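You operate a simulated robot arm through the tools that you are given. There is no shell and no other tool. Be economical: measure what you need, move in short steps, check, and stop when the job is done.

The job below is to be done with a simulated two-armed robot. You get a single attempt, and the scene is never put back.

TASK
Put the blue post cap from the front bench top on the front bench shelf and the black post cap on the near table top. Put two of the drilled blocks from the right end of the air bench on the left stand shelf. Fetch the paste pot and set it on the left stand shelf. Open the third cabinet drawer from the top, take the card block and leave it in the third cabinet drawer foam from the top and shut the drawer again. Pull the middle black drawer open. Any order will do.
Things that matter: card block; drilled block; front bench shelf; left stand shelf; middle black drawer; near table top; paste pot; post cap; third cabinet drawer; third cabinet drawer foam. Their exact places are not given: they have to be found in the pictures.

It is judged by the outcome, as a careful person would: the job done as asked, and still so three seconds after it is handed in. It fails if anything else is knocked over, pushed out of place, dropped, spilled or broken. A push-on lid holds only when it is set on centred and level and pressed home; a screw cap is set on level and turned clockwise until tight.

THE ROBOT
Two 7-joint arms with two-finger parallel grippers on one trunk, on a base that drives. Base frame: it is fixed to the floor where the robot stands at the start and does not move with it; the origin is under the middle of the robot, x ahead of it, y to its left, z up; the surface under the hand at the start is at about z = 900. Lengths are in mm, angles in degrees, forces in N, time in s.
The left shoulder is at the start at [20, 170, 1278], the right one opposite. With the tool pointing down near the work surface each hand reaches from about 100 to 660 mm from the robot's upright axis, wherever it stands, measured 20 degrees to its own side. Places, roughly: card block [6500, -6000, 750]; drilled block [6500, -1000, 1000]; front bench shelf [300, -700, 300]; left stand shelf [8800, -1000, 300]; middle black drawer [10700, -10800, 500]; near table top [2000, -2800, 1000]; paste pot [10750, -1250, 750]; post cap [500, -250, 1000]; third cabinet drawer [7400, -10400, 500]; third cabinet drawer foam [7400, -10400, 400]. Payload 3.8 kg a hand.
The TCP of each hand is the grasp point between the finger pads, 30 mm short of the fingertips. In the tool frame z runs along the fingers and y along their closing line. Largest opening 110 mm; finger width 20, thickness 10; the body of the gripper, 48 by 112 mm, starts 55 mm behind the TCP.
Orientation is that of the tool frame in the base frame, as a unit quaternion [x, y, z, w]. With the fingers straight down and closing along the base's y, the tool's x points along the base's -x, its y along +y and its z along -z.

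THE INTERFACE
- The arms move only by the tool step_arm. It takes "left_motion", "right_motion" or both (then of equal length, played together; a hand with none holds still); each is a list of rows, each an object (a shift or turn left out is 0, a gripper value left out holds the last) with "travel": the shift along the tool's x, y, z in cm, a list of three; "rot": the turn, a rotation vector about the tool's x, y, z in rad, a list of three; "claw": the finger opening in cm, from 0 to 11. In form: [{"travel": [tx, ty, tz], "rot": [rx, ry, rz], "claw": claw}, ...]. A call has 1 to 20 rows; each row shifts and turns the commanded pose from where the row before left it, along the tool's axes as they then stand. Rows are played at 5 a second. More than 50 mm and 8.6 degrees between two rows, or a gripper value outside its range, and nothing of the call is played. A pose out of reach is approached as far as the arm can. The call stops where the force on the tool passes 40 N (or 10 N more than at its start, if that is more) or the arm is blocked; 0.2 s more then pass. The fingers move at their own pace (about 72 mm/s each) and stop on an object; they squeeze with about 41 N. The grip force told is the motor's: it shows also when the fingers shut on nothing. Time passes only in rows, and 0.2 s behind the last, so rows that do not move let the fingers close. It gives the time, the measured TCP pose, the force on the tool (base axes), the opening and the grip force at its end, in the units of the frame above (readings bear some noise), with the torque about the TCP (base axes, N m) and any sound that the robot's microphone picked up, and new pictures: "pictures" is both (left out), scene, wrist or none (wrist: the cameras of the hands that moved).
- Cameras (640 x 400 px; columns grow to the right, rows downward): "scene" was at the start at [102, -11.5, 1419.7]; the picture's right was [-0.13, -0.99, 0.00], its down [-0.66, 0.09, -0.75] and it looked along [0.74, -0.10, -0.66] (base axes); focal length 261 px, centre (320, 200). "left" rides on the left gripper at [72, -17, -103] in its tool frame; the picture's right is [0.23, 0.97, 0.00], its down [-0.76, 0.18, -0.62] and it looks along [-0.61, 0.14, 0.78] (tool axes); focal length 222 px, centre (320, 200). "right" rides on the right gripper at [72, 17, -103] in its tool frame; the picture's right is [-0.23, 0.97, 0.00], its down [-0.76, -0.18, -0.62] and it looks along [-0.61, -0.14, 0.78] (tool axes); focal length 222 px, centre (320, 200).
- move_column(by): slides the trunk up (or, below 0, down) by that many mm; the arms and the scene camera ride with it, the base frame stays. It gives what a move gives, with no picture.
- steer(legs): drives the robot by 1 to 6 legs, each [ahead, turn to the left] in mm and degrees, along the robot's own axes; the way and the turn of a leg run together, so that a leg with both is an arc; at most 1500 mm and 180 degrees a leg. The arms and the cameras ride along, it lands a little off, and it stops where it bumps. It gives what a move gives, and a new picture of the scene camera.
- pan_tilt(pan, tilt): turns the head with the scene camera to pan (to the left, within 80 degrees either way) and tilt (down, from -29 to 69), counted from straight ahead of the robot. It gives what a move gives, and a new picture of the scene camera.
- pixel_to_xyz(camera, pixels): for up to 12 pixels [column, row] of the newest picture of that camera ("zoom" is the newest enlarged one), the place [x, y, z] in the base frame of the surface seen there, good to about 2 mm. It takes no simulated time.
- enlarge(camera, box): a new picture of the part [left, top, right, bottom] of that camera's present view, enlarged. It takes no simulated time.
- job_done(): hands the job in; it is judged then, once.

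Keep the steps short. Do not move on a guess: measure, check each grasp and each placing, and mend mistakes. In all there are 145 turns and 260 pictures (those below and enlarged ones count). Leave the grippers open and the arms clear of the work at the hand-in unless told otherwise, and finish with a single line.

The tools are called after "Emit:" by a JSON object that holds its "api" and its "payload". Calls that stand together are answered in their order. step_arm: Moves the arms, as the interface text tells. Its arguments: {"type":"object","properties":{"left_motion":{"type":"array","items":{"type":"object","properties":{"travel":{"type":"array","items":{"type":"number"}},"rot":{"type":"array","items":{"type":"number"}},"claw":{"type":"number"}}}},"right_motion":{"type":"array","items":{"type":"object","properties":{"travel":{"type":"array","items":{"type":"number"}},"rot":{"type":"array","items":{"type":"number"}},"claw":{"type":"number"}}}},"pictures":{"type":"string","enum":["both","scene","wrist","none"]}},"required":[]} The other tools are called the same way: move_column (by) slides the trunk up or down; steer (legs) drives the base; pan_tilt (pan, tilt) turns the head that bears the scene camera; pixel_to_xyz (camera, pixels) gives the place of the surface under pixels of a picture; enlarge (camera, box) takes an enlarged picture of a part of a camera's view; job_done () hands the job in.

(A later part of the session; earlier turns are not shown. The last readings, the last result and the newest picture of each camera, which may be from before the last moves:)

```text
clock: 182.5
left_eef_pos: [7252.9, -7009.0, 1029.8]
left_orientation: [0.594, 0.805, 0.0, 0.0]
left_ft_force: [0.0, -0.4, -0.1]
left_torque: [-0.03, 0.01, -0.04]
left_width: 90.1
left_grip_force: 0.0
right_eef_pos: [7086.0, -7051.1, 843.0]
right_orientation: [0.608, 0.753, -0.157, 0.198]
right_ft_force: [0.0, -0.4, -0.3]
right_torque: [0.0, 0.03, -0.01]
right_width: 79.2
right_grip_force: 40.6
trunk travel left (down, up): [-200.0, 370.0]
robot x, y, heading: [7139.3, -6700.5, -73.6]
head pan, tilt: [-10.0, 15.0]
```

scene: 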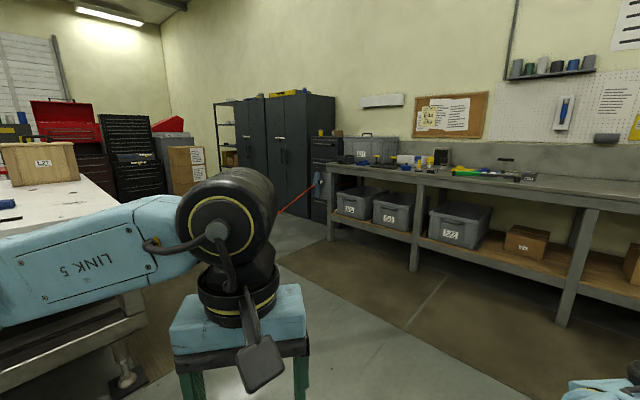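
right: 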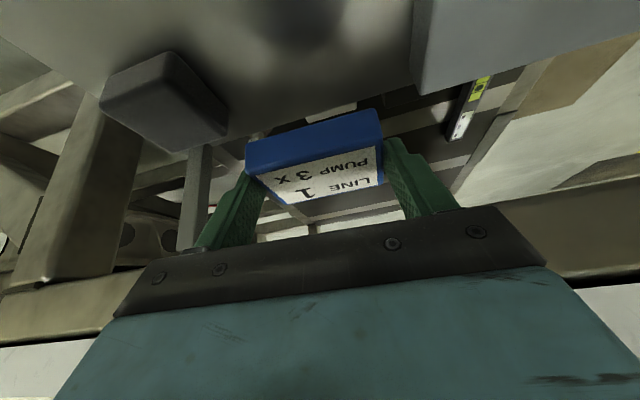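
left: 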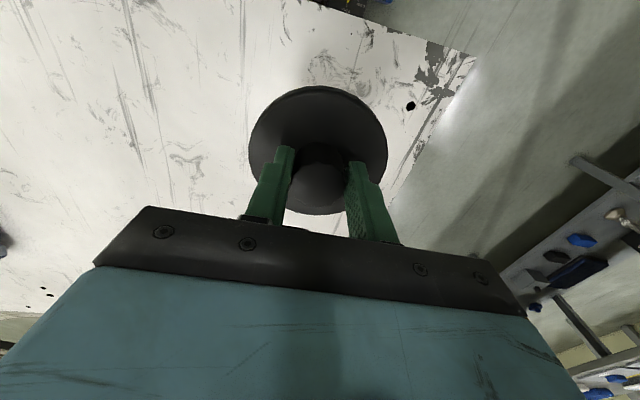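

Emit:
{"api": "enlarge", "payload": {"camera": "scene", "box": [200, 80, 400, 240]}}

Emit:
{"api": "pixel_to_xyz", "payload": {"camera": "scene", "pixels": [[322, 165], [318, 215], [330, 235], [415, 265], [270, 195], [80, 185], [150, 280], [125, 385], [130, 155], [300, 240]]}}

```text
2.50 times, centred on (300, 160) of scene
```

zoom: 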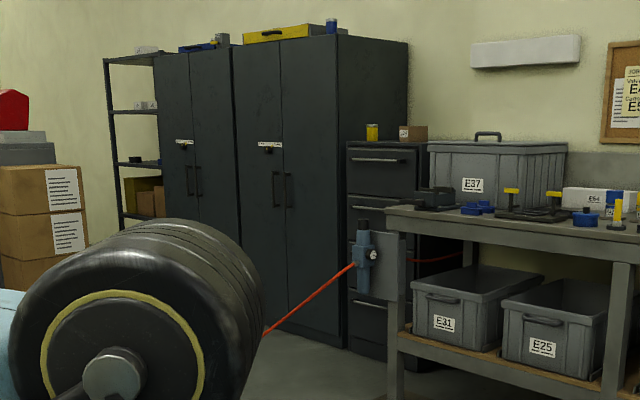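

```text
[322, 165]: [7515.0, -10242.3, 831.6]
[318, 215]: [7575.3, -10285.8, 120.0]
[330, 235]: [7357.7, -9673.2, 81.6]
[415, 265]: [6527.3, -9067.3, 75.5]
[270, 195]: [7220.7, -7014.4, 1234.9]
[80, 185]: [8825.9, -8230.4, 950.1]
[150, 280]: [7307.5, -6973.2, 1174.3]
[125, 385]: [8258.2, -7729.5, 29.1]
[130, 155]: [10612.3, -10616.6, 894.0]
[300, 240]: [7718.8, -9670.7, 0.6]
```

Emit:
{"api": "pixel_to_xyz", "payload": {"camera": "zoom", "pixels": [[345, 272], [325, 286], [310, 297], [290, 311], [270, 326], [376, 160], [376, 205], [376, 245], [376, 300], [360, 350], [345, 150], [410, 150]]}}

Emit:
{"api": "steer", "payload": {"legs": [[900, 10]]}}

```text
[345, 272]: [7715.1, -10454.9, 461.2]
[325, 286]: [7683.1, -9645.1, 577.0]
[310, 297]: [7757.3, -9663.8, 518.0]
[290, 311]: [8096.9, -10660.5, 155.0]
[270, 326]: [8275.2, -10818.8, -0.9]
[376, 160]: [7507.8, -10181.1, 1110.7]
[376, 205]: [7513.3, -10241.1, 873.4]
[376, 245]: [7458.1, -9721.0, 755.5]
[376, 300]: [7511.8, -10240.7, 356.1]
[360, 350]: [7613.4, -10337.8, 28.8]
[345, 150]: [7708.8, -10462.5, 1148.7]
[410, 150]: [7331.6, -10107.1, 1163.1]
```

```text
clock: 187.2
left_eef_pos: [7632.7, -7818.3, 1028.9]
left_orientation: [0.522, 0.853, 0.0, 0.0]
left_ft_force: [0.5, 0.0, -0.6]
left_torque: [-0.03, 0.05, -0.02]
left_width: 89.8
left_grip_force: 0.1
right_eef_pos: [7477.1, -7889.0, 842.9]
right_orientation: [0.54, 0.803, -0.139, 0.21]
right_ft_force: [0.7, 0.8, -0.2]
right_torque: [0.05, 0.02, -0.01]
right_width: 79.1
right_grip_force: 41.1
trunk travel left (down, up): [-200.0, 370.0]
robot x, y, heading: [7468.2, -7527.6, -63.5]
head pan, tilt: [-10.0, 15.0]
```

scene: 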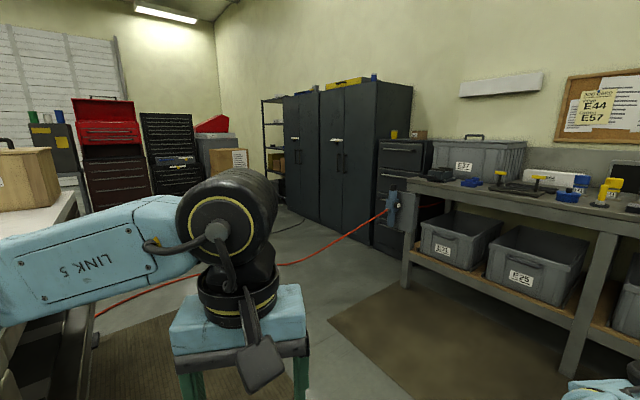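

Emit:
{"api": "enlarge", "payload": {"camera": "scene", "box": [270, 120, 450, 280]}}

Emit:
{"api": "pixel_to_xyz", "payload": {"camera": "scene", "pixels": [[378, 217], [370, 221], [360, 227], [350, 233], [340, 239], [325, 247], [310, 254], [295, 260], [180, 283], [120, 302]]}}

```text
2.50 times, centred on (360, 200) of scene
```

zoom: 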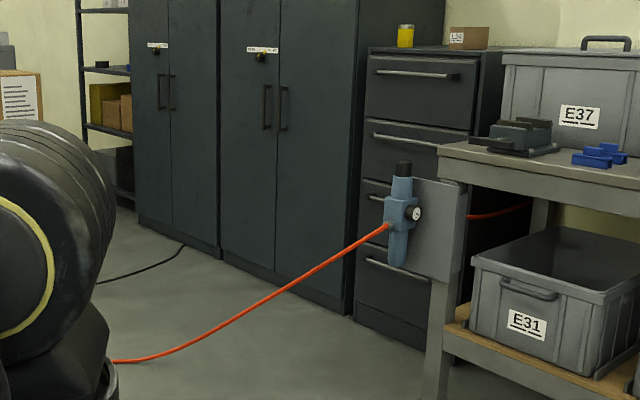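

```text
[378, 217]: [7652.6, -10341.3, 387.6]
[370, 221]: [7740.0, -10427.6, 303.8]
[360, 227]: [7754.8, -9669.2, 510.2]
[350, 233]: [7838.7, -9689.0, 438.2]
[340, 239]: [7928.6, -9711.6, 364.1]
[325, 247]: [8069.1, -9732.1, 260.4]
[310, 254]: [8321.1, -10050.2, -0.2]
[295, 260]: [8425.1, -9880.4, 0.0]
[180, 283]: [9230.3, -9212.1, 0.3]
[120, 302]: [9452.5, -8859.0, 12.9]
```

A red air hose runs from the regulator at the bench end down across the front of the drawer cabinet to the floor. I'll approach toward where it lies on the floor and look again.

Emit:
{"api": "steer", "payload": {"legs": [[0, 5.4], [1500, 0], [500, 0]]}}

Emit:
{"api": "pan_tilt", "payload": {"pan": -40, "tilt": 30}}

```text
clock: 197.7
left_eef_pos: [8727.5, -9482.7, 1030.2]
left_orientation: [0.475, 0.88, 0.0, 0.0]
left_ft_force: [0.5, 1.0, -0.9]
left_torque: [0.0, -0.03, -0.03]
left_width: 90.2
left_grip_force: 0.0
right_eef_pos: [8580.4, -9570.5, 842.3]
right_orientation: [0.496, 0.831, -0.128, 0.217]
right_ft_force: [1.0, -0.1, -0.8]
right_torque: [0.02, 0.0, 0.0]
right_width: 79.0
right_grip_force: 41.5
trunk travel left (down, up): [-200.0, 370.0]
robot x, y, heading: [8533.4, -9213.2, -57.4]
head pan, tilt: [-10.0, 15.0]
```

scene: 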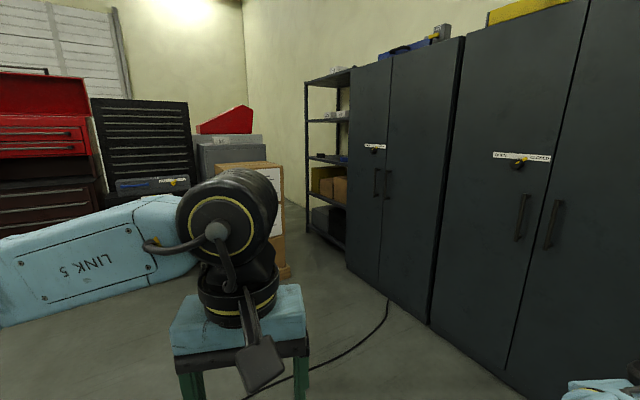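

```text
clock: 198.6
left_eef_pos: [8727.9, -9482.0, 1030.2]
left_orientation: [0.476, 0.88, 0.001, 0.0]
left_ft_force: [0.3, 0.5, -0.6]
left_torque: [0.01, 0.02, -0.01]
left_width: 89.7
left_grip_force: 0.1
right_eef_pos: [8580.6, -9571.1, 842.1]
right_orientation: [0.496, 0.831, -0.128, 0.218]
right_ft_force: [0.1, 0.5, -0.9]
right_torque: [0.01, -0.03, -0.04]
right_width: 78.8
right_grip_force: 40.6
trunk travel left (down, up): [-200.0, 370.0]
robot x, y, heading: [8531.4, -9211.3, -57.5]
head pan, tilt: [-40.0, 30.0]
```

scene: 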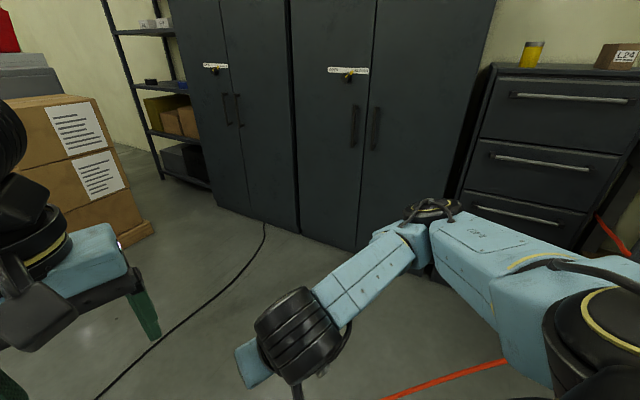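

Hose lies just ahead on the floor. I'll try rolling over it slowly.

Emit:
{"api": "steer", "payload": {"legs": [[450, 0], [300, 0]]}}

```text
clock: 203.0
left_eef_pos: [9128.7, -10114.9, 1028.5]
left_orientation: [0.476, 0.879, 0.0, 0.0]
left_ft_force: [0.4, -0.1, -0.4]
left_torque: [0.0, -0.01, 0.04]
left_width: 89.9
left_grip_force: 0.0
right_eef_pos: [8980.2, -10200.7, 841.7]
right_orientation: [0.497, 0.83, -0.128, 0.217]
right_ft_force: [0.4, 0.0, 0.4]
right_torque: [0.03, -0.01, 0.02]
right_width: 79.1
right_grip_force: 41.1
trunk travel left (down, up): [-200.0, 370.0]
robot x, y, heading: [8934.9, -9844.8, -57.6]
head pan, tilt: [-40.0, 30.0]
```

scene: 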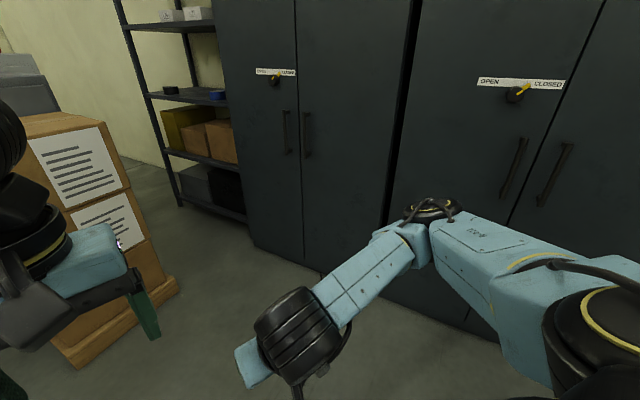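

The floor hose is no obstacle. Next I check cartons' and cabinet positions before turning to stand left of the hanging hose.

Emit:
{"api": "pixel_to_xyz", "payload": {"camera": "scene", "pixels": [[115, 230], [165, 290], [60, 345], [260, 230], [330, 260], [240, 180], [480, 200]]}}

Emit:
{"api": "steer", "payload": {"legs": [[0, -97.7], [770, 0], [0, -30]]}}

Emit:
{"api": "pan_tilt", "payload": {"pan": 20, "tilt": 35}}

```text
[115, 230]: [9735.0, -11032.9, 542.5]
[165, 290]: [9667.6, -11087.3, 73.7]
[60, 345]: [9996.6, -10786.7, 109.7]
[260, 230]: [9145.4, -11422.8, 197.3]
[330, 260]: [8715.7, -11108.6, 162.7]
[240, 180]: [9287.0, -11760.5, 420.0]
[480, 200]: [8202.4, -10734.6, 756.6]
```

```text
clock: 211.2
left_eef_pos: [7951.2, -10313.1, 1030.6]
left_orientation: [0.975, 0.221, 0.0, 0.001]
left_ft_force: [0.4, 0.0, 1.2]
left_torque: [-0.01, -0.03, 0.01]
left_width: 89.7
left_grip_force: 0.1
right_eef_pos: [7883.3, -10155.4, 842.7]
right_orientation: [0.952, 0.171, -0.249, 0.047]
right_ft_force: [-0.1, 0.1, -1.1]
right_torque: [0.01, 0.03, -0.01]
right_width: 79.0
right_grip_force: 41.1
trunk travel left (down, up): [-200.0, 370.0]
robot x, y, heading: [8241.9, -10157.7, -155.2]
head pan, tilt: [-40.0, 30.0]
stopped in leg 2: the robot was blocked; the commanded pose is now the measured one
```

scene: 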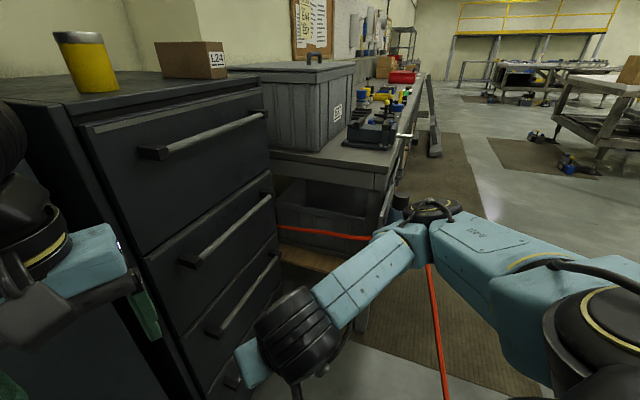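

```text
clock: 212.5
left_eef_pos: [7951.0, -10314.4, 1029.4]
left_orientation: [0.976, 0.22, -0.001, 0.001]
left_ft_force: [0.4, -0.2, 0.3]
left_torque: [0.02, 0.02, 0.0]
left_width: 89.8
left_grip_force: 0.1
right_eef_pos: [7883.9, -10155.0, 842.4]
right_orientation: [0.952, 0.171, -0.251, 0.048]
right_ft_force: [0.7, 0.3, -0.3]
right_torque: [-0.02, 0.01, 0.03]
right_width: 78.7
right_grip_force: 41.0
trunk travel left (down, up): [-200.0, 370.0]
robot x, y, heading: [8240.3, -10159.0, -155.3]
head pan, tilt: [20.0, 35.0]
```

scene: 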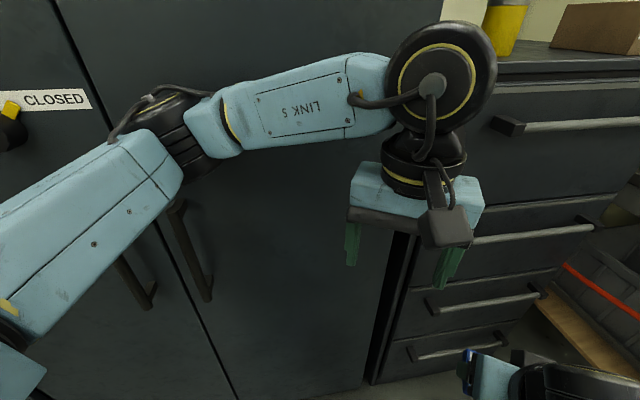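

Emit:
{"api": "pixel_to_xyz", "payload": {"camera": "scene", "pixels": [[434, 309], [490, 301], [530, 295], [590, 232], [500, 238], [520, 125], [412, 355], [450, 350], [470, 270], [560, 262], [200, 200], [90, 180]]}}

Emit:
{"api": "enlarge", "payload": {"camera": "scene", "box": [380, 200, 640, 362]}}

```text
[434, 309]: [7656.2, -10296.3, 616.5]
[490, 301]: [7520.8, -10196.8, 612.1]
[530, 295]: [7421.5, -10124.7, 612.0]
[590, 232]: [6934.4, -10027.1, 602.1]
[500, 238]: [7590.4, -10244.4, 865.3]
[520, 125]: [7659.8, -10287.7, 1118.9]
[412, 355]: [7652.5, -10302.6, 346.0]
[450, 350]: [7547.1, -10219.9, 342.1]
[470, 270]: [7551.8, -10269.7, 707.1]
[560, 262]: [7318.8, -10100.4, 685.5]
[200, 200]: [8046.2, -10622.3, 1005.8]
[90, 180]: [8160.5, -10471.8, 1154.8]
```

```text
2.46 times, centred on (510, 281) of scene
```

zoom: 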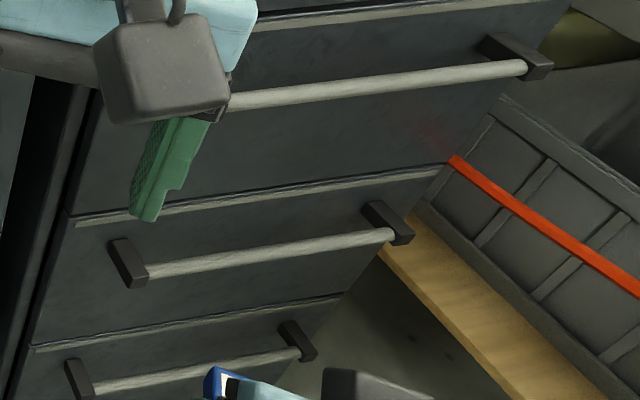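

Third handle: bar at z≈612 from about (7656,-10296) to (7421,-10125). I'll back off a bit from the tall cabinet, turn so the left hand can reach its left part, then turn the hand horizontal with the fingers closing vertically.

Emit:
{"api": "steer", "payload": {"legs": [[-80, 0], [0, -35.7], [90, 0]]}}

Emit:
{"api": "step_arm", "payload": {"left_motion": [{"rot": [-0.0806, -0.0806, 0.0806]}, {"rot": [-0.0806, -0.0806, 0.0806]}, {"rot": [-0.0806, -0.0806, 0.0806]}, {"rot": [-0.0806, -0.0806, 0.0806]}, {"rot": [-0.0806, -0.0806, 0.0806]}, {"rot": [-0.0806, -0.0806, 0.0806]}, {"rot": [-0.0806, -0.0806, 0.0806]}, {"rot": [-0.0806, -0.0806, 0.0806]}, {"rot": [-0.0806, -0.0806, 0.0806]}, {"rot": [-0.0806, -0.0806, 0.0806]}, {"rot": [-0.0806, -0.0806, 0.0806]}, {"rot": [-0.0806, -0.0806, 0.0806]}, {"rot": [-0.0806, -0.0806, 0.0806]}, {"rot": [-0.0806, -0.0806, 0.0806]}, {"rot": [-0.0806, -0.0806, 0.0806]}, {}], "pictures": "scene"}}

```text
clock: 215.9
left_eef_pos: [7896.1, -10066.0, 1028.5]
left_orientation: [0.996, -0.088, 0.002, 0.001]
left_ft_force: [-0.1, 0.3, -0.2]
left_torque: [-0.01, 0.01, 0.04]
left_width: 89.7
left_grip_force: 0.0
right_eef_pos: [7934.6, -9898.5, 842.9]
right_orientation: [0.959, -0.128, -0.25, -0.032]
right_ft_force: [0.4, -0.6, -1.2]
right_torque: [0.01, -0.07, -0.03]
right_width: 78.9
right_grip_force: 40.7
trunk travel left (down, up): [-200.0, 370.0]
robot x, y, heading: [8225.3, -10110.9, 169.1]
head pan, tilt: [20.0, 35.0]
```

scene: 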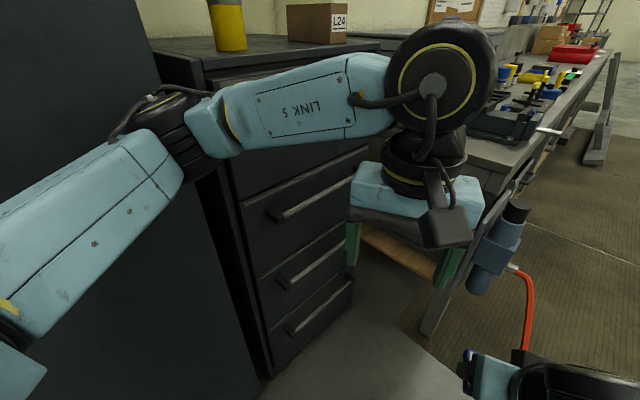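

```text
clock: 219.3
left_eef_pos: [7894.1, -10068.8, 1029.4]
left_orientation: [-0.46, 0.539, 0.54, -0.454]
left_ft_force: [0.0, -0.1, -0.8]
left_torque: [0.01, -0.01, 0.04]
left_width: 89.8
left_grip_force: 0.1
right_eef_pos: [7934.2, -9899.3, 841.5]
right_orientation: [0.959, -0.128, -0.251, -0.032]
right_ft_force: [-0.5, 0.1, -1.4]
right_torque: [0.01, -0.01, -0.02]
right_width: 78.8
right_grip_force: 40.5
trunk travel left (down, up): [-200.0, 370.0]
robot x, y, heading: [8223.3, -10107.4, 169.1]
head pan, tilt: [20.0, 35.0]
```

scene: 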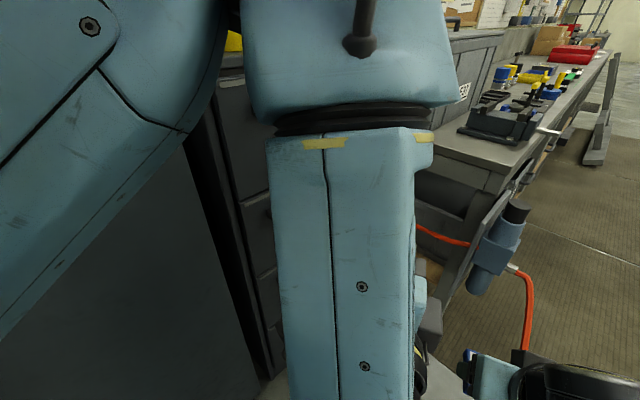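

Emit:
{"api": "step_arm", "payload": {"left_motion": [{"rot": [0, 0.14, 0]}, {"rot": [0, 0.14, 0]}, {"rot": [0, 0.14, 0]}, {"rot": [0, 0.14, 0]}, {"rot": [0, 0.14, 0]}, {}], "pictures": "none"}}

Emit:
{"api": "move_column", "payload": {"by": -195}}

Emit:
{"api": "step_arm", "payload": {"left_motion": [{"travel": [0, -4.4, 0]}, {"travel": [0, -4.4, 0]}, {"travel": [0, -4.4, 0]}, {"travel": [0, -4.4, 0]}, {"travel": [0, -4.4, 0]}, {"travel": [0, 0, 4]}, {"travel": [0, 0, 4]}, {"travel": [0, 0, 4]}, {}], "pictures": "both"}}

```text
clock: 220.7
left_eef_pos: [7866.1, -10094.1, 1055.6]
left_orientation: [0.626, -0.345, -0.345, 0.608]
left_ft_force: [-0.3, 0.1, -0.3]
left_torque: [0.01, -0.03, -0.02]
left_width: 89.8
left_grip_force: 0.0
left hand out of reach, approached as far as the arm can: row 3, 4, 5
right_eef_pos: [7934.6, -9897.3, 842.2]
right_orientation: [0.959, -0.127, -0.252, -0.031]
right_ft_force: [0.6, -0.1, -0.8]
right_torque: [0.03, -0.02, -0.04]
right_width: 79.0
right_grip_force: 41.1
trunk travel left (down, up): [-200.0, 370.0]
robot x, y, heading: [8226.6, -10112.0, 169.2]
head pan, tilt: [20.0, 35.0]
```

```text
clock: 222.8
left_eef_pos: [7866.2, -10092.9, 863.3]
left_orientation: [0.626, -0.344, -0.349, 0.606]
left_ft_force: [0.9, -0.3, -0.2]
left_torque: [0.01, -0.03, -0.02]
left_width: 90.2
left_grip_force: 0.0
right_eef_pos: [7935.0, -9898.4, 647.8]
right_orientation: [0.959, -0.128, -0.251, -0.032]
right_ft_force: [0.3, 0.1, -1.2]
right_torque: [-0.01, 0.02, -0.03]
right_width: 79.1
right_grip_force: 40.6
trunk travel left (down, up): [-5.0, 565.0]
robot x, y, heading: [8225.5, -10111.7, 169.3]
head pan, tilt: [20.0, 35.0]
```

```text
clock: 224.8
left_eef_pos: [7707.9, -10179.1, 688.5]
left_orientation: [0.612, -0.355, -0.352, 0.612]
left_ft_force: [-1.0, 0.3, 0.0]
left_torque: [-0.01, 0.02, 0.0]
left_width: 89.8
left_grip_force: 0.1
left hand out of reach, approached as far as the arm can: row 1, 2, 3, 4, 5, 6
right_eef_pos: [7934.7, -9899.3, 647.7]
right_orientation: [0.959, -0.128, -0.251, -0.032]
right_ft_force: [-0.8, -0.2, -1.3]
right_torque: [-0.01, -0.01, 0.01]
right_width: 78.8
right_grip_force: 40.9
trunk travel left (down, up): [-5.0, 565.0]
robot x, y, heading: [8225.1, -10110.1, 169.3]
head pan, tilt: [20.0, 35.0]
```

scene: 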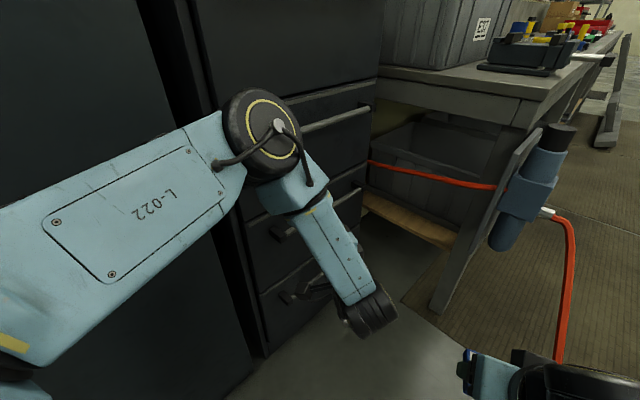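
left: 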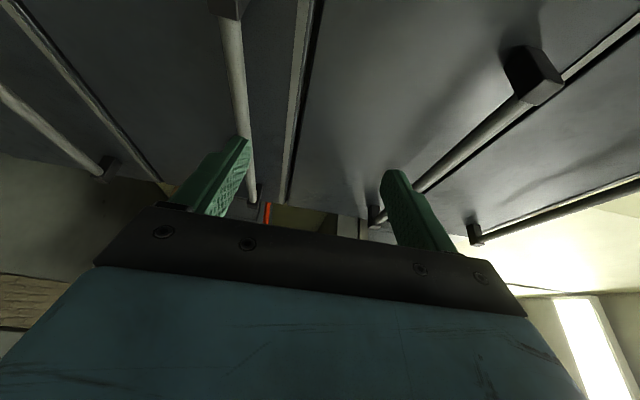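

Emit:
{"api": "step_arm", "payload": {"left_motion": [{"travel": [0, -3.8, 0]}, {"travel": [0, -3.8, 0]}, {"travel": [0, 0, 3]}, {"travel": [0, 0, 3]}, {}], "pictures": "wrist"}}

Emit:
{"api": "pixel_to_xyz", "payload": {"camera": "left", "pixels": [[280, 120], [300, 130], [320, 140], [340, 120], [300, 110], [320, 160]]}}

```text
clock: 226.0
left_eef_pos: [7653.9, -10209.6, 613.2]
left_orientation: [0.613, -0.355, -0.353, 0.611]
left_ft_force: [-0.6, 0.7, -0.3]
left_torque: [-0.01, 0.02, -0.01]
left_width: 89.9
left_grip_force: 0.1
right_eef_pos: [7934.8, -9899.6, 648.1]
right_orientation: [0.959, -0.127, -0.251, -0.032]
right_ft_force: [-0.2, 0.2, -1.0]
right_torque: [0.04, 0.0, -0.02]
right_width: 79.0
right_grip_force: 41.1
trunk travel left (down, up): [-5.0, 565.0]
robot x, y, heading: [8227.8, -10110.8, 169.1]
head pan, tilt: [20.0, 35.0]
```

left: 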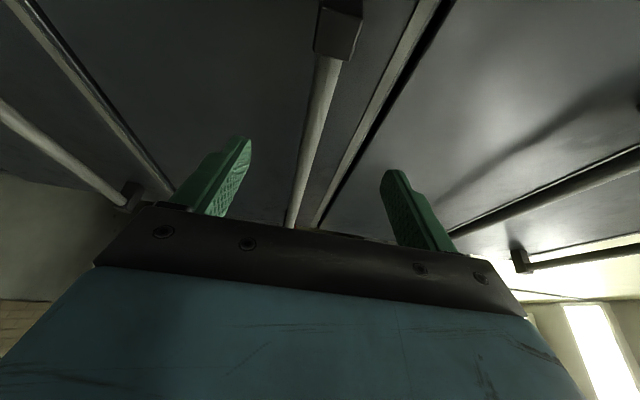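

```text
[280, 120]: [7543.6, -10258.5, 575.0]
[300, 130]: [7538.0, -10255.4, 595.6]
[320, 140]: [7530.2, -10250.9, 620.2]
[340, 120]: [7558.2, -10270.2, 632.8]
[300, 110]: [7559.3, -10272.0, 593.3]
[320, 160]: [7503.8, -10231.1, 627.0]
```

The bar lies centred between the fingers. Going forward 7 cm and closing.

Emit:
{"api": "step_arm", "payload": {"left_motion": [{"travel": [0, 0, 3.5]}, {"travel": [0, 0, 3.5]}, {"claw": 0}, {"claw": 0}, {"claw": 0}, {"claw": 0}], "pictures": "wrist"}}

```text
clock: 227.4
left_eef_pos: [7596.5, -10244.2, 605.8]
left_orientation: [0.616, -0.361, -0.349, 0.607]
left_ft_force: [-4.9, 2.1, -38.2]
left_torque: [0.53, 0.51, 0.0]
left_width: 15.8
left_grip_force: 44.9
right_eef_pos: [7933.8, -9900.3, 646.6]
right_orientation: [0.959, -0.128, -0.25, -0.032]
right_ft_force: [0.6, 0.6, 0.1]
right_torque: [-0.01, -0.01, 0.0]
right_width: 78.8
right_grip_force: 41.4
trunk travel left (down, up): [-5.0, 565.0]
robot x, y, heading: [8224.8, -10108.4, 169.0]
head pan, tilt: [20.0, 35.0]
```

left: 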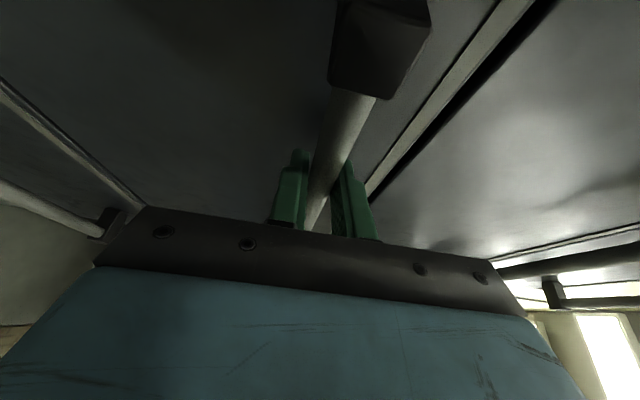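

Gripped (15.8 mm bar), pressing down a bit; I'll relieve 7 mm and pull straight out 20 cm.

Emit:
{"api": "step_arm", "payload": {"left_motion": [{"travel": [0, -0.7, 0]}, {}, {"travel": [-0.82, 0, -1.82]}, {"travel": [-1.22, 0, -2.74]}, {"travel": [-1.22, 0, -2.74]}, {"travel": [-1.22, 0, -2.74]}, {"travel": [-1.22, 0, -2.74]}, {"travel": [-1.22, 0, -2.74]}, {"travel": [-1.22, 0, -2.74]}, {}], "pictures": "scene"}}

```text
clock: 229.6
left_eef_pos: [7715.0, -10082.8, 604.0]
left_orientation: [0.613, -0.356, -0.354, 0.61]
left_ft_force: [18.1, -9.1, -14.6]
left_torque: [0.42, 0.05, -0.47]
left_width: 15.7
left_grip_force: 45.6
right_eef_pos: [7935.4, -9898.2, 648.0]
right_orientation: [0.959, -0.127, -0.25, -0.032]
right_ft_force: [0.5, 0.9, -1.2]
right_torque: [0.0, 0.0, 0.01]
right_width: 78.8
right_grip_force: 40.6
trunk travel left (down, up): [-5.0, 565.0]
robot x, y, heading: [8224.3, -10111.0, 169.3]
head pan, tilt: [20.0, 35.0]
```

scene: 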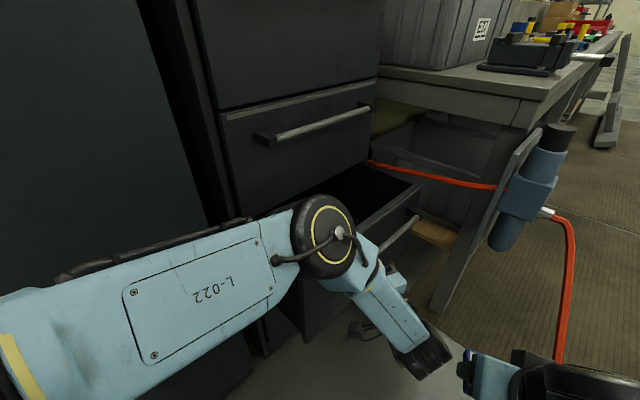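

Emit:
{"api": "step_arm", "payload": {"left_motion": [{"travel": [-1.22, 0, -2.74]}, {"travel": [-1.22, 0, -2.74]}, {"travel": [-1.22, 0, -2.74]}, {"travel": [-1.22, 0, -2.74]}, {"travel": [-1.22, 0, -2.74]}, {}], "pictures": "scene"}}

```text
clock: 230.1
left_eef_pos: [7729.8, -10061.2, 605.4]
left_orientation: [0.611, -0.352, -0.35, 0.616]
left_ft_force: [1.0, 1.4, -1.3]
left_torque: [0.07, 0.37, -0.12]
left_width: 15.8
left_grip_force: 44.9
right_eef_pos: [7938.4, -9893.3, 646.0]
right_orientation: [0.96, -0.13, -0.246, -0.041]
right_ft_force: [2.7, 1.4, 3.1]
right_torque: [-0.09, -0.03, 0.07]
right_width: 78.9
right_grip_force: 41.2
trunk travel left (down, up): [-5.0, 565.0]
robot x, y, heading: [8223.4, -10113.0, 169.3]
head pan, tilt: [20.0, 35.0]
stopped in row 2 (right hand): the force on the tool passed its limit at 56 N (the readings are from after the stop); the commanded pose is now the measured one
```

scene: 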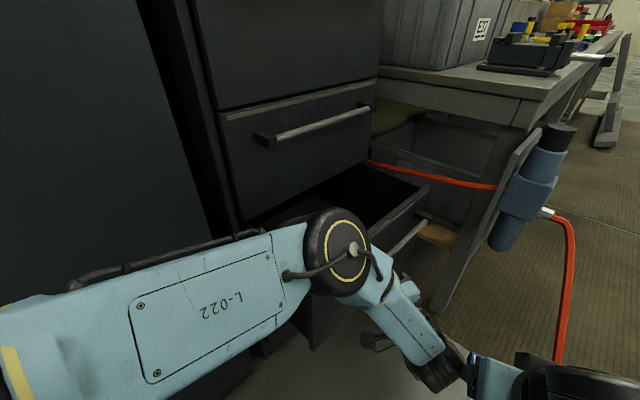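

The left hand met the right one. I'll raise the right hand up and aside, then keep pulling.

Emit:
{"api": "step_arm", "payload": {"right_motion": [{"travel": [-1.7, -2.8, -3.0]}, {"travel": [-1.7, -2.8, -3.0]}, {"travel": [-1.7, -2.8, -3.0]}, {"travel": [-1.7, -2.8, -3.0]}, {"travel": [-1.7, -2.8, -3.0]}, {"travel": [-1.7, -2.8, -3.0]}, {}], "pictures": "wrist"}}

Emit:
{"api": "step_arm", "payload": {"left_motion": [{"travel": [-1.22, 0, -2.74]}, {"travel": [-1.22, 0, -2.74]}, {"travel": [-1.22, 0, -2.74]}, {"travel": [-1.22, 0, -2.74]}, {}], "pictures": "scene"}}

```text
clock: 231.7
left_eef_pos: [7729.0, -10061.8, 604.3]
left_orientation: [0.611, -0.353, -0.349, 0.617]
left_ft_force: [0.1, -2.0, 0.1]
left_torque: [0.15, 0.2, -0.04]
left_width: 15.7
left_grip_force: 45.0
right_eef_pos: [7934.3, -9736.3, 849.2]
right_orientation: [0.96, -0.13, -0.246, -0.041]
right_ft_force: [-0.6, 0.9, 0.4]
right_torque: [0.04, -0.01, 0.02]
right_width: 78.9
right_grip_force: 41.3
right hand out of reach, approached as far as the arm can: row 1, 2, 3
trunk travel left (down, up): [-5.0, 565.0]
robot x, y, heading: [8225.2, -10109.2, 169.4]
head pan, tilt: [20.0, 35.0]
```

right: 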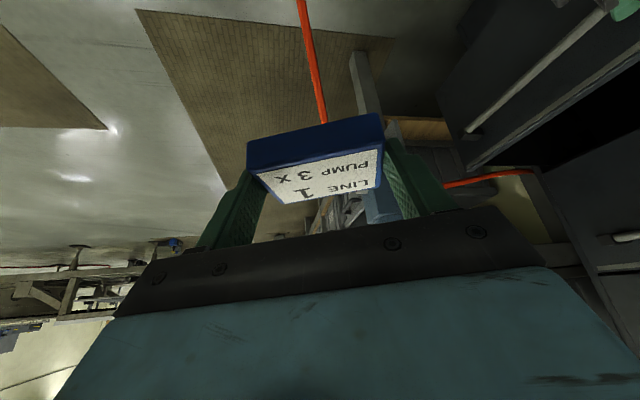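

```text
clock: 232.3
left_eef_pos: [7756.3, -10022.6, 605.2]
left_orientation: [0.611, -0.349, -0.348, 0.62]
left_ft_force: [11.2, -4.8, 9.4]
left_torque: [-0.19, 0.31, 0.2]
left_width: 15.8
left_grip_force: 45.1
left hand out of reach, approached as far as the arm can: row 2
right_eef_pos: [7936.6, -9736.8, 849.7]
right_orientation: [0.959, -0.129, -0.247, -0.041]
right_ft_force: [-0.4, 0.0, -0.2]
right_torque: [0.03, -0.02, 0.03]
right_width: 78.9
right_grip_force: 41.1
trunk travel left (down, up): [-5.0, 565.0]
robot x, y, heading: [8228.7, -10109.1, 169.3]
head pan, tilt: [20.0, 35.0]
stopped in row 2 (left hand): the force on the tool passed its limit at 42 N (the readings are from after the stop); the commanded pose is now the measured one
```

scene: 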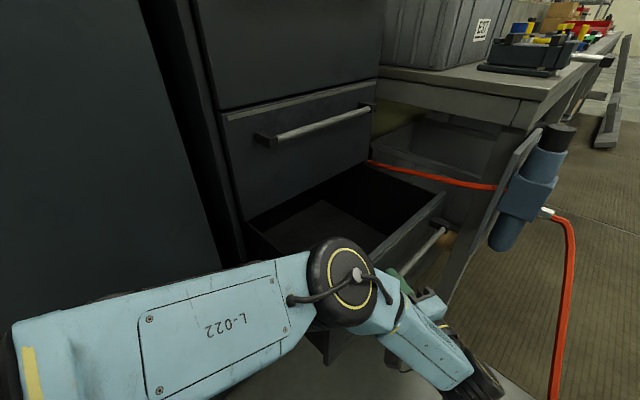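

Emit:
{"api": "enlarge", "payload": {"camera": "scene", "box": [230, 150, 460, 294]}}

Emit:
{"api": "pixel_to_xyz", "payload": {"camera": "scene", "pixels": [[320, 220], [350, 190], [290, 230], [370, 215], [390, 240], [445, 195], [255, 225], [300, 250], [400, 190]]}}

```text
2.78 times, centred on (345, 222) of scene
```

zoom: 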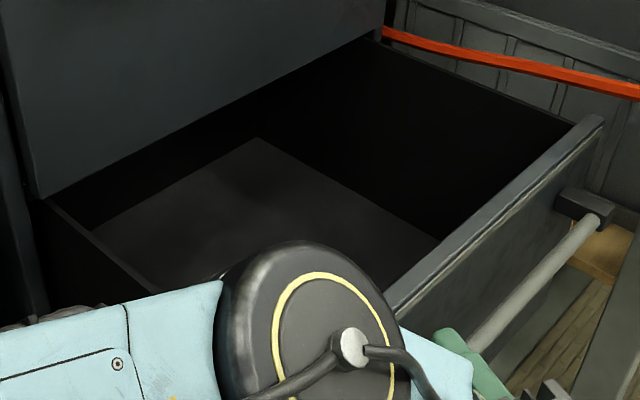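

```text
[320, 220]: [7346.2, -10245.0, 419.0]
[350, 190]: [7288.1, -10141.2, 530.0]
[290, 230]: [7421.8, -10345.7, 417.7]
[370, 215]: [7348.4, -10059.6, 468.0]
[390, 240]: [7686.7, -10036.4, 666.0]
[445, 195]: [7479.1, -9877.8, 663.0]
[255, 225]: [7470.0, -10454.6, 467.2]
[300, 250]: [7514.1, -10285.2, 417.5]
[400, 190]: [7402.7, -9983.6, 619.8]
```

The drawer is 27 cm out and the foam shows at z≈418. For more opening I'll loosen, yaw the hand 32° right around the bar, regrip and pull on.

Emit:
{"api": "step_arm", "payload": {"left_motion": [{"claw": 6}, {"claw": 6}, {"rot": [0, -0.14, 0]}, {"rot": [0, -0.14, 0]}, {"rot": [0, -0.14, 0]}, {"rot": [0, -0.14, 0]}, {}, {"claw": 0}, {"claw": 0}, {"claw": 0}, {"travel": [-2.74, 0, -1.84]}, {"travel": [-2.74, 0, -1.84]}, {"travel": [-2.74, 0, -1.84]}, {"travel": [-2.74, 0, -1.84]}, {}], "pictures": "scene"}}

```text
clock: 235.0
left_eef_pos: [7793.8, -9966.9, 604.9]
left_orientation: [0.49, -0.502, -0.5, 0.507]
left_ft_force: [6.4, -5.8, 11.0]
left_torque: [-0.41, -0.3, -0.22]
left_width: 15.8
left_grip_force: 44.9
left hand out of reach, approached as far as the arm can: row 13
right_eef_pos: [7935.0, -9736.1, 849.0]
right_orientation: [0.96, -0.128, -0.247, -0.041]
right_ft_force: [0.4, 0.1, -1.5]
right_torque: [0.0, 0.02, -0.01]
right_width: 78.9
right_grip_force: 41.2
trunk travel left (down, up): [-5.0, 565.0]
robot x, y, heading: [8226.7, -10109.3, 169.2]
head pan, tilt: [20.0, 35.0]
stopped in row 13 (left hand): the force on the tool passed its limit at 47 N (the readings are from after the stop); the commanded pose is now the measured one
```

scene: 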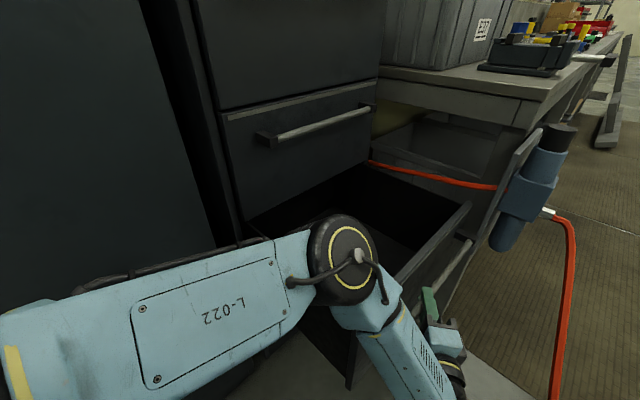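

Drawer is 34 cm out – enough. I'll release, back the left hand off and raise it out of the way.

Emit:
{"api": "step_arm", "payload": {"left_motion": [{"claw": 9}, {"claw": 9}, {"claw": 9}, {"travel": [0, 0, -4]}, {"travel": [0, 0, -4]}, {"travel": [0, 4.5, 0]}, {"travel": [0, 4.5, 0]}, {"travel": [0, 4.5, 0]}, {"travel": [0, 4.5, 0]}, {"travel": [0, 4.5, 0]}, {"travel": [0, 4.5, 0]}, {"travel": [0, 4.5, 0]}, {"travel": [0, 4.5, 0]}, {"travel": [0, 0, -4]}, {"travel": [3, 0, -3]}, {"travel": [3, 0, 0]}, {}], "pictures": "scene"}}

Emit:
{"api": "pixel_to_xyz", "payload": {"camera": "scene", "pixels": [[300, 230], [330, 230], [360, 230], [390, 220], [330, 260], [360, 260], [400, 250], [310, 280], [350, 290], [380, 200], [420, 240], [280, 215]]}}

```text
clock: 236.6
left_eef_pos: [7819.0, -9964.0, 650.2]
left_orientation: [-0.499, 0.52, 0.488, -0.492]
left_ft_force: [-9.0, 4.9, -28.3]
left_torque: [0.59, -0.27, -0.35]
left_width: 104.2
left_grip_force: 14.6
left hand out of reach, approached as far as the arm can: row 4, 5, 6, 7
right_eef_pos: [7933.1, -9735.9, 847.1]
right_orientation: [0.96, -0.13, -0.246, -0.042]
right_ft_force: [-0.1, -0.1, -0.3]
right_torque: [-0.01, 0.01, 0.0]
right_width: 78.8
right_grip_force: 41.2
trunk travel left (down, up): [-5.0, 565.0]
robot x, y, heading: [8221.6, -10109.1, 169.4]
head pan, tilt: [20.0, 35.0]
stopped in row 7 (left hand): the force on the tool passed its limit at 88 N (the readings are from after the stop); the commanded pose is now the measured one
```

scene: 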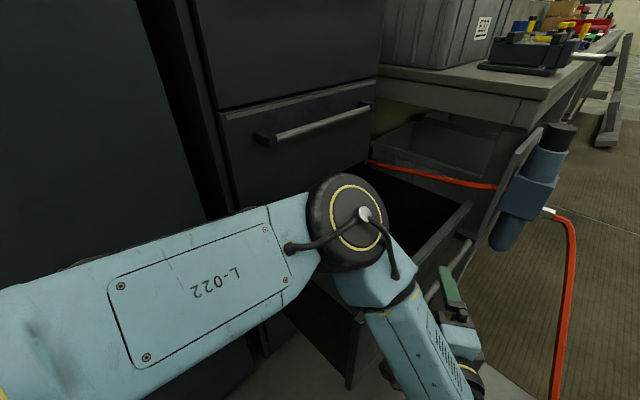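

```text
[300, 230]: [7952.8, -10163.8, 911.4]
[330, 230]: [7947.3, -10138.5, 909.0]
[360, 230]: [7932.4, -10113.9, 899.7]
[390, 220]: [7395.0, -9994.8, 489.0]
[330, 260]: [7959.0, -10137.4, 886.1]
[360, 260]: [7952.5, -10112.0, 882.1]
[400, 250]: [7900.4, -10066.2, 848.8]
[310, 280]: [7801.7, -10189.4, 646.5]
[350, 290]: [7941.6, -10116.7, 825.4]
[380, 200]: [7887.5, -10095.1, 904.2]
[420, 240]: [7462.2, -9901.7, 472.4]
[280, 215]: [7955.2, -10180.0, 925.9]
```

The bar is still between the fingers (backing was out of reach). I'll recentre the hand on the bar, then reverse the base to slide the fingers off.

Emit:
{"api": "step_arm", "payload": {"left_motion": [{"travel": [0, -2.3, 0], "claw": 9}, {"travel": [0, -2.2, 0]}, {}], "pictures": "wrist"}}

Emit:
{"api": "steer", "payload": {"legs": [[-110, 0]]}}

```text
clock: 237.4
left_eef_pos: [7822.0, -9964.7, 611.0]
left_orientation: [-0.496, 0.515, 0.492, -0.496]
left_ft_force: [0.3, 0.0, 0.7]
left_torque: [-0.02, 0.04, -0.03]
left_width: 89.8
left_grip_force: 0.0
right_eef_pos: [7934.6, -9737.0, 849.4]
right_orientation: [0.96, -0.129, -0.247, -0.04]
right_ft_force: [0.4, 0.0, -0.2]
right_torque: [-0.03, -0.02, -0.03]
right_width: 78.7
right_grip_force: 40.8
trunk travel left (down, up): [-5.0, 565.0]
robot x, y, heading: [8227.4, -10106.1, 169.5]
head pan, tilt: [20.0, 35.0]
```

left: 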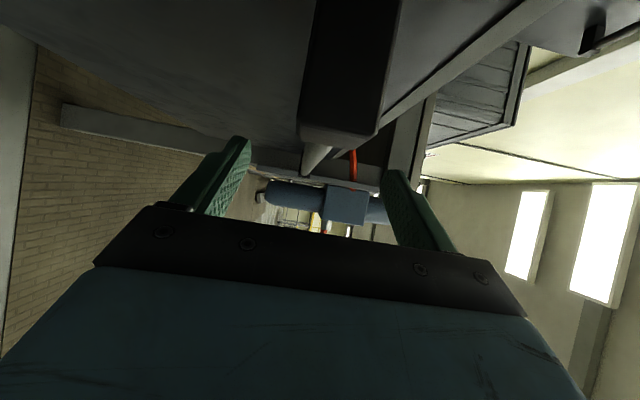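

```text
clock: 238.6
left_eef_pos: [7929.7, -9984.9, 610.6]
left_orientation: [-0.496, 0.516, 0.491, -0.496]
left_ft_force: [1.6, -0.1, 0.1]
left_torque: [0.02, -0.03, 0.03]
left_width: 89.9
left_grip_force: 0.1
right_eef_pos: [8043.0, -9756.1, 849.9]
right_orientation: [0.96, -0.128, -0.247, -0.041]
right_ft_force: [-0.7, 1.1, -1.2]
right_torque: [0.02, -0.03, -0.01]
right_width: 78.8
right_grip_force: 40.9
trunk travel left (down, up): [-5.0, 565.0]
robot x, y, heading: [8333.7, -10130.0, 169.2]
head pan, tilt: [20.0, 35.0]
```

scene: 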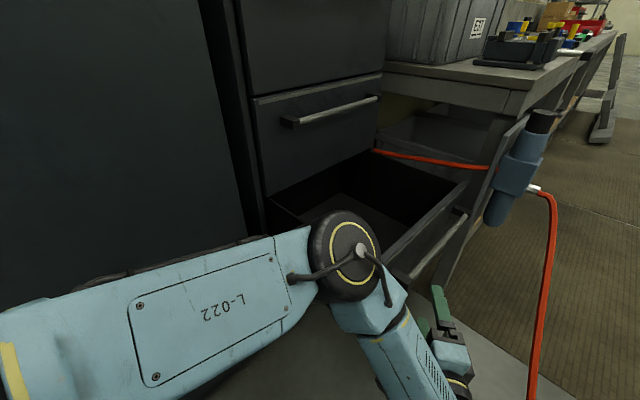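

Emit:
{"api": "step_arm", "payload": {"left_motion": [{"travel": [0, 4.5, 0]}, {"travel": [0, 4.5, 0]}, {"travel": [0, 4.5, 0]}, {"travel": [0, 4.5, 0]}, {"travel": [0, 4.5, 0]}, {"travel": [0, 4.5, 0]}, {"travel": [0, 4.5, 0]}, {"travel": [0, 4.5, 0]}, {"travel": [0, 4.5, 0]}, {}], "pictures": "none"}}

Emit:
{"api": "steer", "payload": {"legs": [[90, 10]]}}

```text
clock: 240.8
left_eef_pos: [7920.4, -9973.9, 1015.1]
left_orientation: [-0.497, 0.517, 0.49, -0.495]
left_ft_force: [-0.3, 0.6, -0.1]
left_torque: [0.01, 0.02, -0.02]
left_width: 90.0
left_grip_force: 0.0
right_eef_pos: [8041.3, -9756.9, 849.0]
right_orientation: [0.959, -0.129, -0.247, -0.041]
right_ft_force: [-0.3, 0.3, -0.4]
right_torque: [0.01, 0.0, -0.02]
right_width: 79.1
right_grip_force: 41.4
trunk travel left (down, up): [-5.0, 565.0]
robot x, y, heading: [8335.4, -10132.1, 169.0]
head pan, tilt: [20.0, 35.0]
```

```text
clock: 241.9
left_eef_pos: [7808.3, -10039.5, 1015.6]
left_orientation: [0.54, -0.47, -0.446, 0.537]
left_ft_force: [0.9, 0.4, -0.2]
left_torque: [-0.01, 0.0, 0.02]
left_width: 90.1
left_grip_force: 0.0
right_eef_pos: [7891.3, -9803.4, 848.2]
right_orientation: [0.968, -0.045, -0.248, -0.02]
right_ft_force: [-0.3, 0.6, -1.1]
right_torque: [-0.03, -0.01, -0.01]
right_width: 79.0
right_grip_force: 40.6
trunk travel left (down, up): [-5.0, 565.0]
robot x, y, heading: [8243.3, -10122.6, 179.4]
head pan, tilt: [20.0, 35.0]
```

scene: 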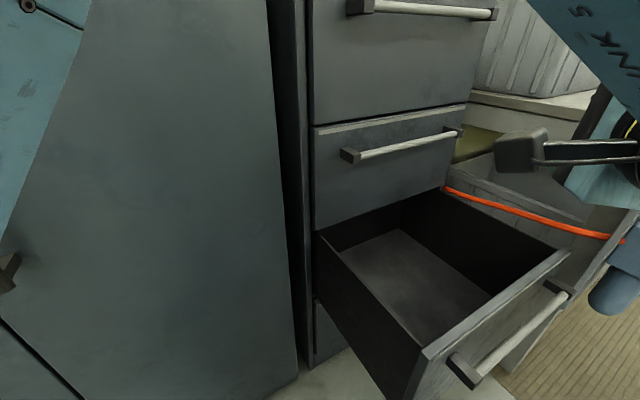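

Clear view of the open drawer: foam at (415,280), rims around. Measuring.

Emit:
{"api": "pixel_to_xyz", "payload": {"camera": "scene", "pixels": [[415, 280], [395, 232], [345, 250], [420, 335], [485, 295], [430, 300], [320, 235], [430, 352], [575, 255], [450, 192], [470, 380]]}}

Emit:
{"api": "enlarge", "payload": {"camera": "scene", "box": [300, 180, 600, 400]}}

```text
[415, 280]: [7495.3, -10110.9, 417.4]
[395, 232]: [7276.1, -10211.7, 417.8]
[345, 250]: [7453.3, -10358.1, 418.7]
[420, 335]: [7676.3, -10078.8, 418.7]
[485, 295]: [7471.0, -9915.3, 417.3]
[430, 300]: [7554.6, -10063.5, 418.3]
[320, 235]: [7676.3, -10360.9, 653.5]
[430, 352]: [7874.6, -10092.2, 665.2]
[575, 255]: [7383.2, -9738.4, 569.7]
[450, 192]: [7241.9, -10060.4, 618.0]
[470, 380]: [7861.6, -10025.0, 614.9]
```

```text
1.82 times, centred on (450, 290) of scene
```

zoom: 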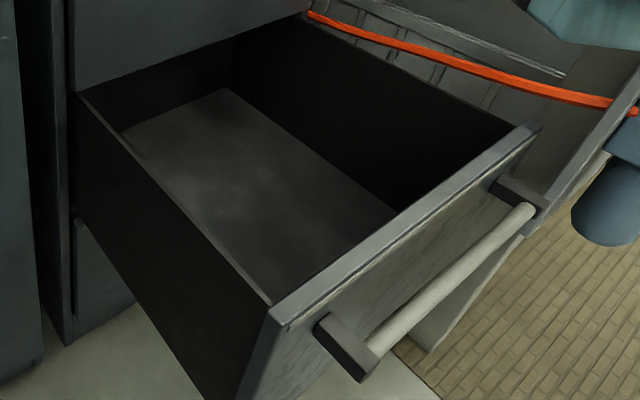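

The left wall and front panel rims (z≈660) leave little room for a leaning hand, so I'll turn the base left for a steeper arm and use a more vertical hand.

Emit:
{"api": "steer", "payload": {"legs": [[0, 25]]}}

Emit:
{"api": "move_column", "payload": {"by": 120}}

```text
clock: 243.6
left_eef_pos: [7816.0, -10231.7, 1015.1]
left_orientation: [0.631, -0.341, -0.319, 0.62]
left_ft_force: [-0.7, 0.3, -0.4]
left_torque: [-0.01, 0.01, -0.01]
left_width: 89.9
left_grip_force: 0.1
right_eef_pos: [7790.2, -9982.3, 849.6]
right_orientation: [0.954, 0.166, -0.247, 0.035]
right_ft_force: [-0.1, -0.2, -0.7]
right_torque: [-0.01, 0.0, 0.02]
right_width: 78.9
right_grip_force: 40.7
trunk travel left (down, up): [-5.0, 565.0]
robot x, y, heading: [8242.3, -10124.1, -155.4]
head pan, tilt: [20.0, 35.0]
```

scene: 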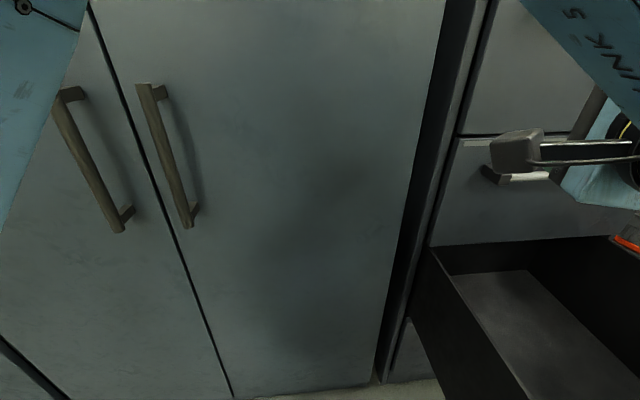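

```text
clock: 245.1
left_eef_pos: [7815.4, -10232.4, 1135.7]
left_orientation: [0.631, -0.342, -0.318, 0.619]
left_ft_force: [-0.6, 0.1, -0.1]
left_torque: [-0.02, -0.01, 0.02]
left_width: 90.3
left_grip_force: 0.1
right_eef_pos: [7790.2, -9982.1, 968.9]
right_orientation: [0.954, 0.167, -0.247, 0.036]
right_ft_force: [0.6, 0.6, -0.5]
right_torque: [0.0, -0.03, 0.01]
right_width: 79.0
right_grip_force: 41.1
trunk travel left (down, up): [-125.0, 445.0]
robot x, y, heading: [8244.5, -10120.3, -155.6]
head pan, tilt: [20.0, 35.0]
```

Emit:
{"api": "step_arm", "payload": {"right_motion": [{"rot": [0, 0.1, 0]}, {"rot": [0, 0.1, 0]}, {"rot": [0, 0.1, 0]}, {"travel": [-3.95, 1.75, 0.85]}, {"travel": [-3.95, 1.75, 0.85]}, {"travel": [-3.95, 1.75, 0.85]}, {"travel": [-3.95, 1.75, 0.85]}, {"travel": [0.966, 0, 4.5]}, {"travel": [0.966, 0, 4.5]}, {"travel": [0.966, 0, 4.5]}, {"travel": [0.966, 0, 4.5]}, {"travel": [0.966, 0, 4.5]}, {"travel": [0.966, 0, 4.5]}, {}], "pictures": "wrist"}}

Emit:
{"api": "pan_tilt", "payload": {"pan": -15, "tilt": 45}}

```text
clock: 248.1
left_eef_pos: [7815.0, -10232.1, 1136.2]
left_orientation: [0.63, -0.342, -0.319, 0.62]
left_ft_force: [-0.2, -0.4, -0.5]
left_torque: [0.03, -0.01, 0.0]
left_width: 90.2
left_grip_force: 0.1
right_eef_pos: [7662.2, -10100.6, 689.5]
right_orientation: [0.98, 0.171, -0.103, 0.01]
right_ft_force: [0.0, -0.1, -0.3]
right_torque: [-0.02, -0.03, 0.03]
right_width: 79.0
right_grip_force: 40.6
trunk travel left (down, up): [-125.0, 445.0]
robot x, y, heading: [8239.4, -10121.4, -155.6]
head pan, tilt: [20.0, 35.0]
```

right: 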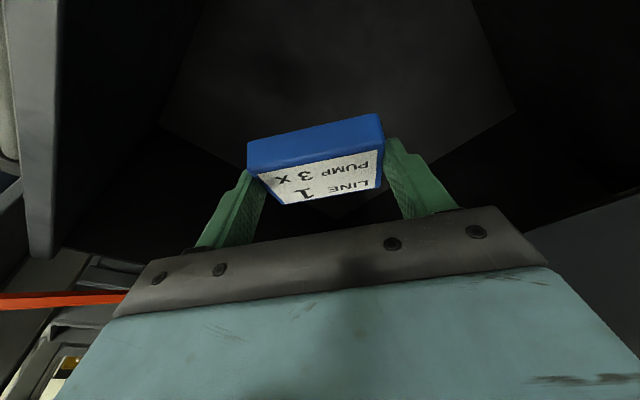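

```text
clock: 249.1
left_eef_pos: [7814.9, -10232.9, 1134.1]
left_orientation: [0.631, -0.344, -0.318, 0.619]
left_ft_force: [0.9, 0.0, 0.3]
left_torque: [0.0, 0.01, -0.01]
left_width: 90.1
left_grip_force: 0.1
right_eef_pos: [7661.8, -10100.4, 690.7]
right_orientation: [0.98, 0.171, -0.101, 0.01]
right_ft_force: [0.3, -0.7, -0.4]
right_torque: [-0.01, -0.01, 0.01]
right_width: 78.9
right_grip_force: 41.3
trunk travel left (down, up): [-125.0, 445.0]
robot x, y, heading: [8244.6, -10122.9, -155.6]
head pan, tilt: [-15.0, 45.0]
```

scene: 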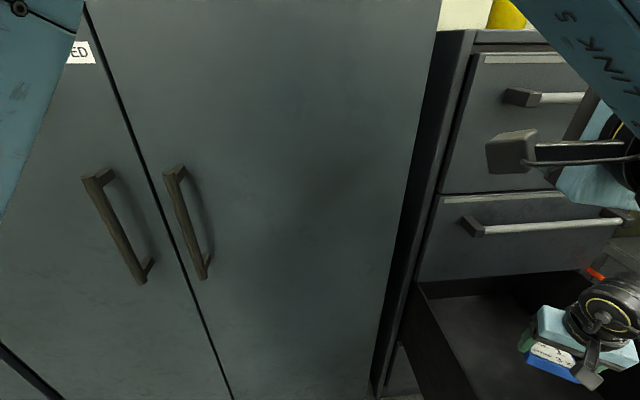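

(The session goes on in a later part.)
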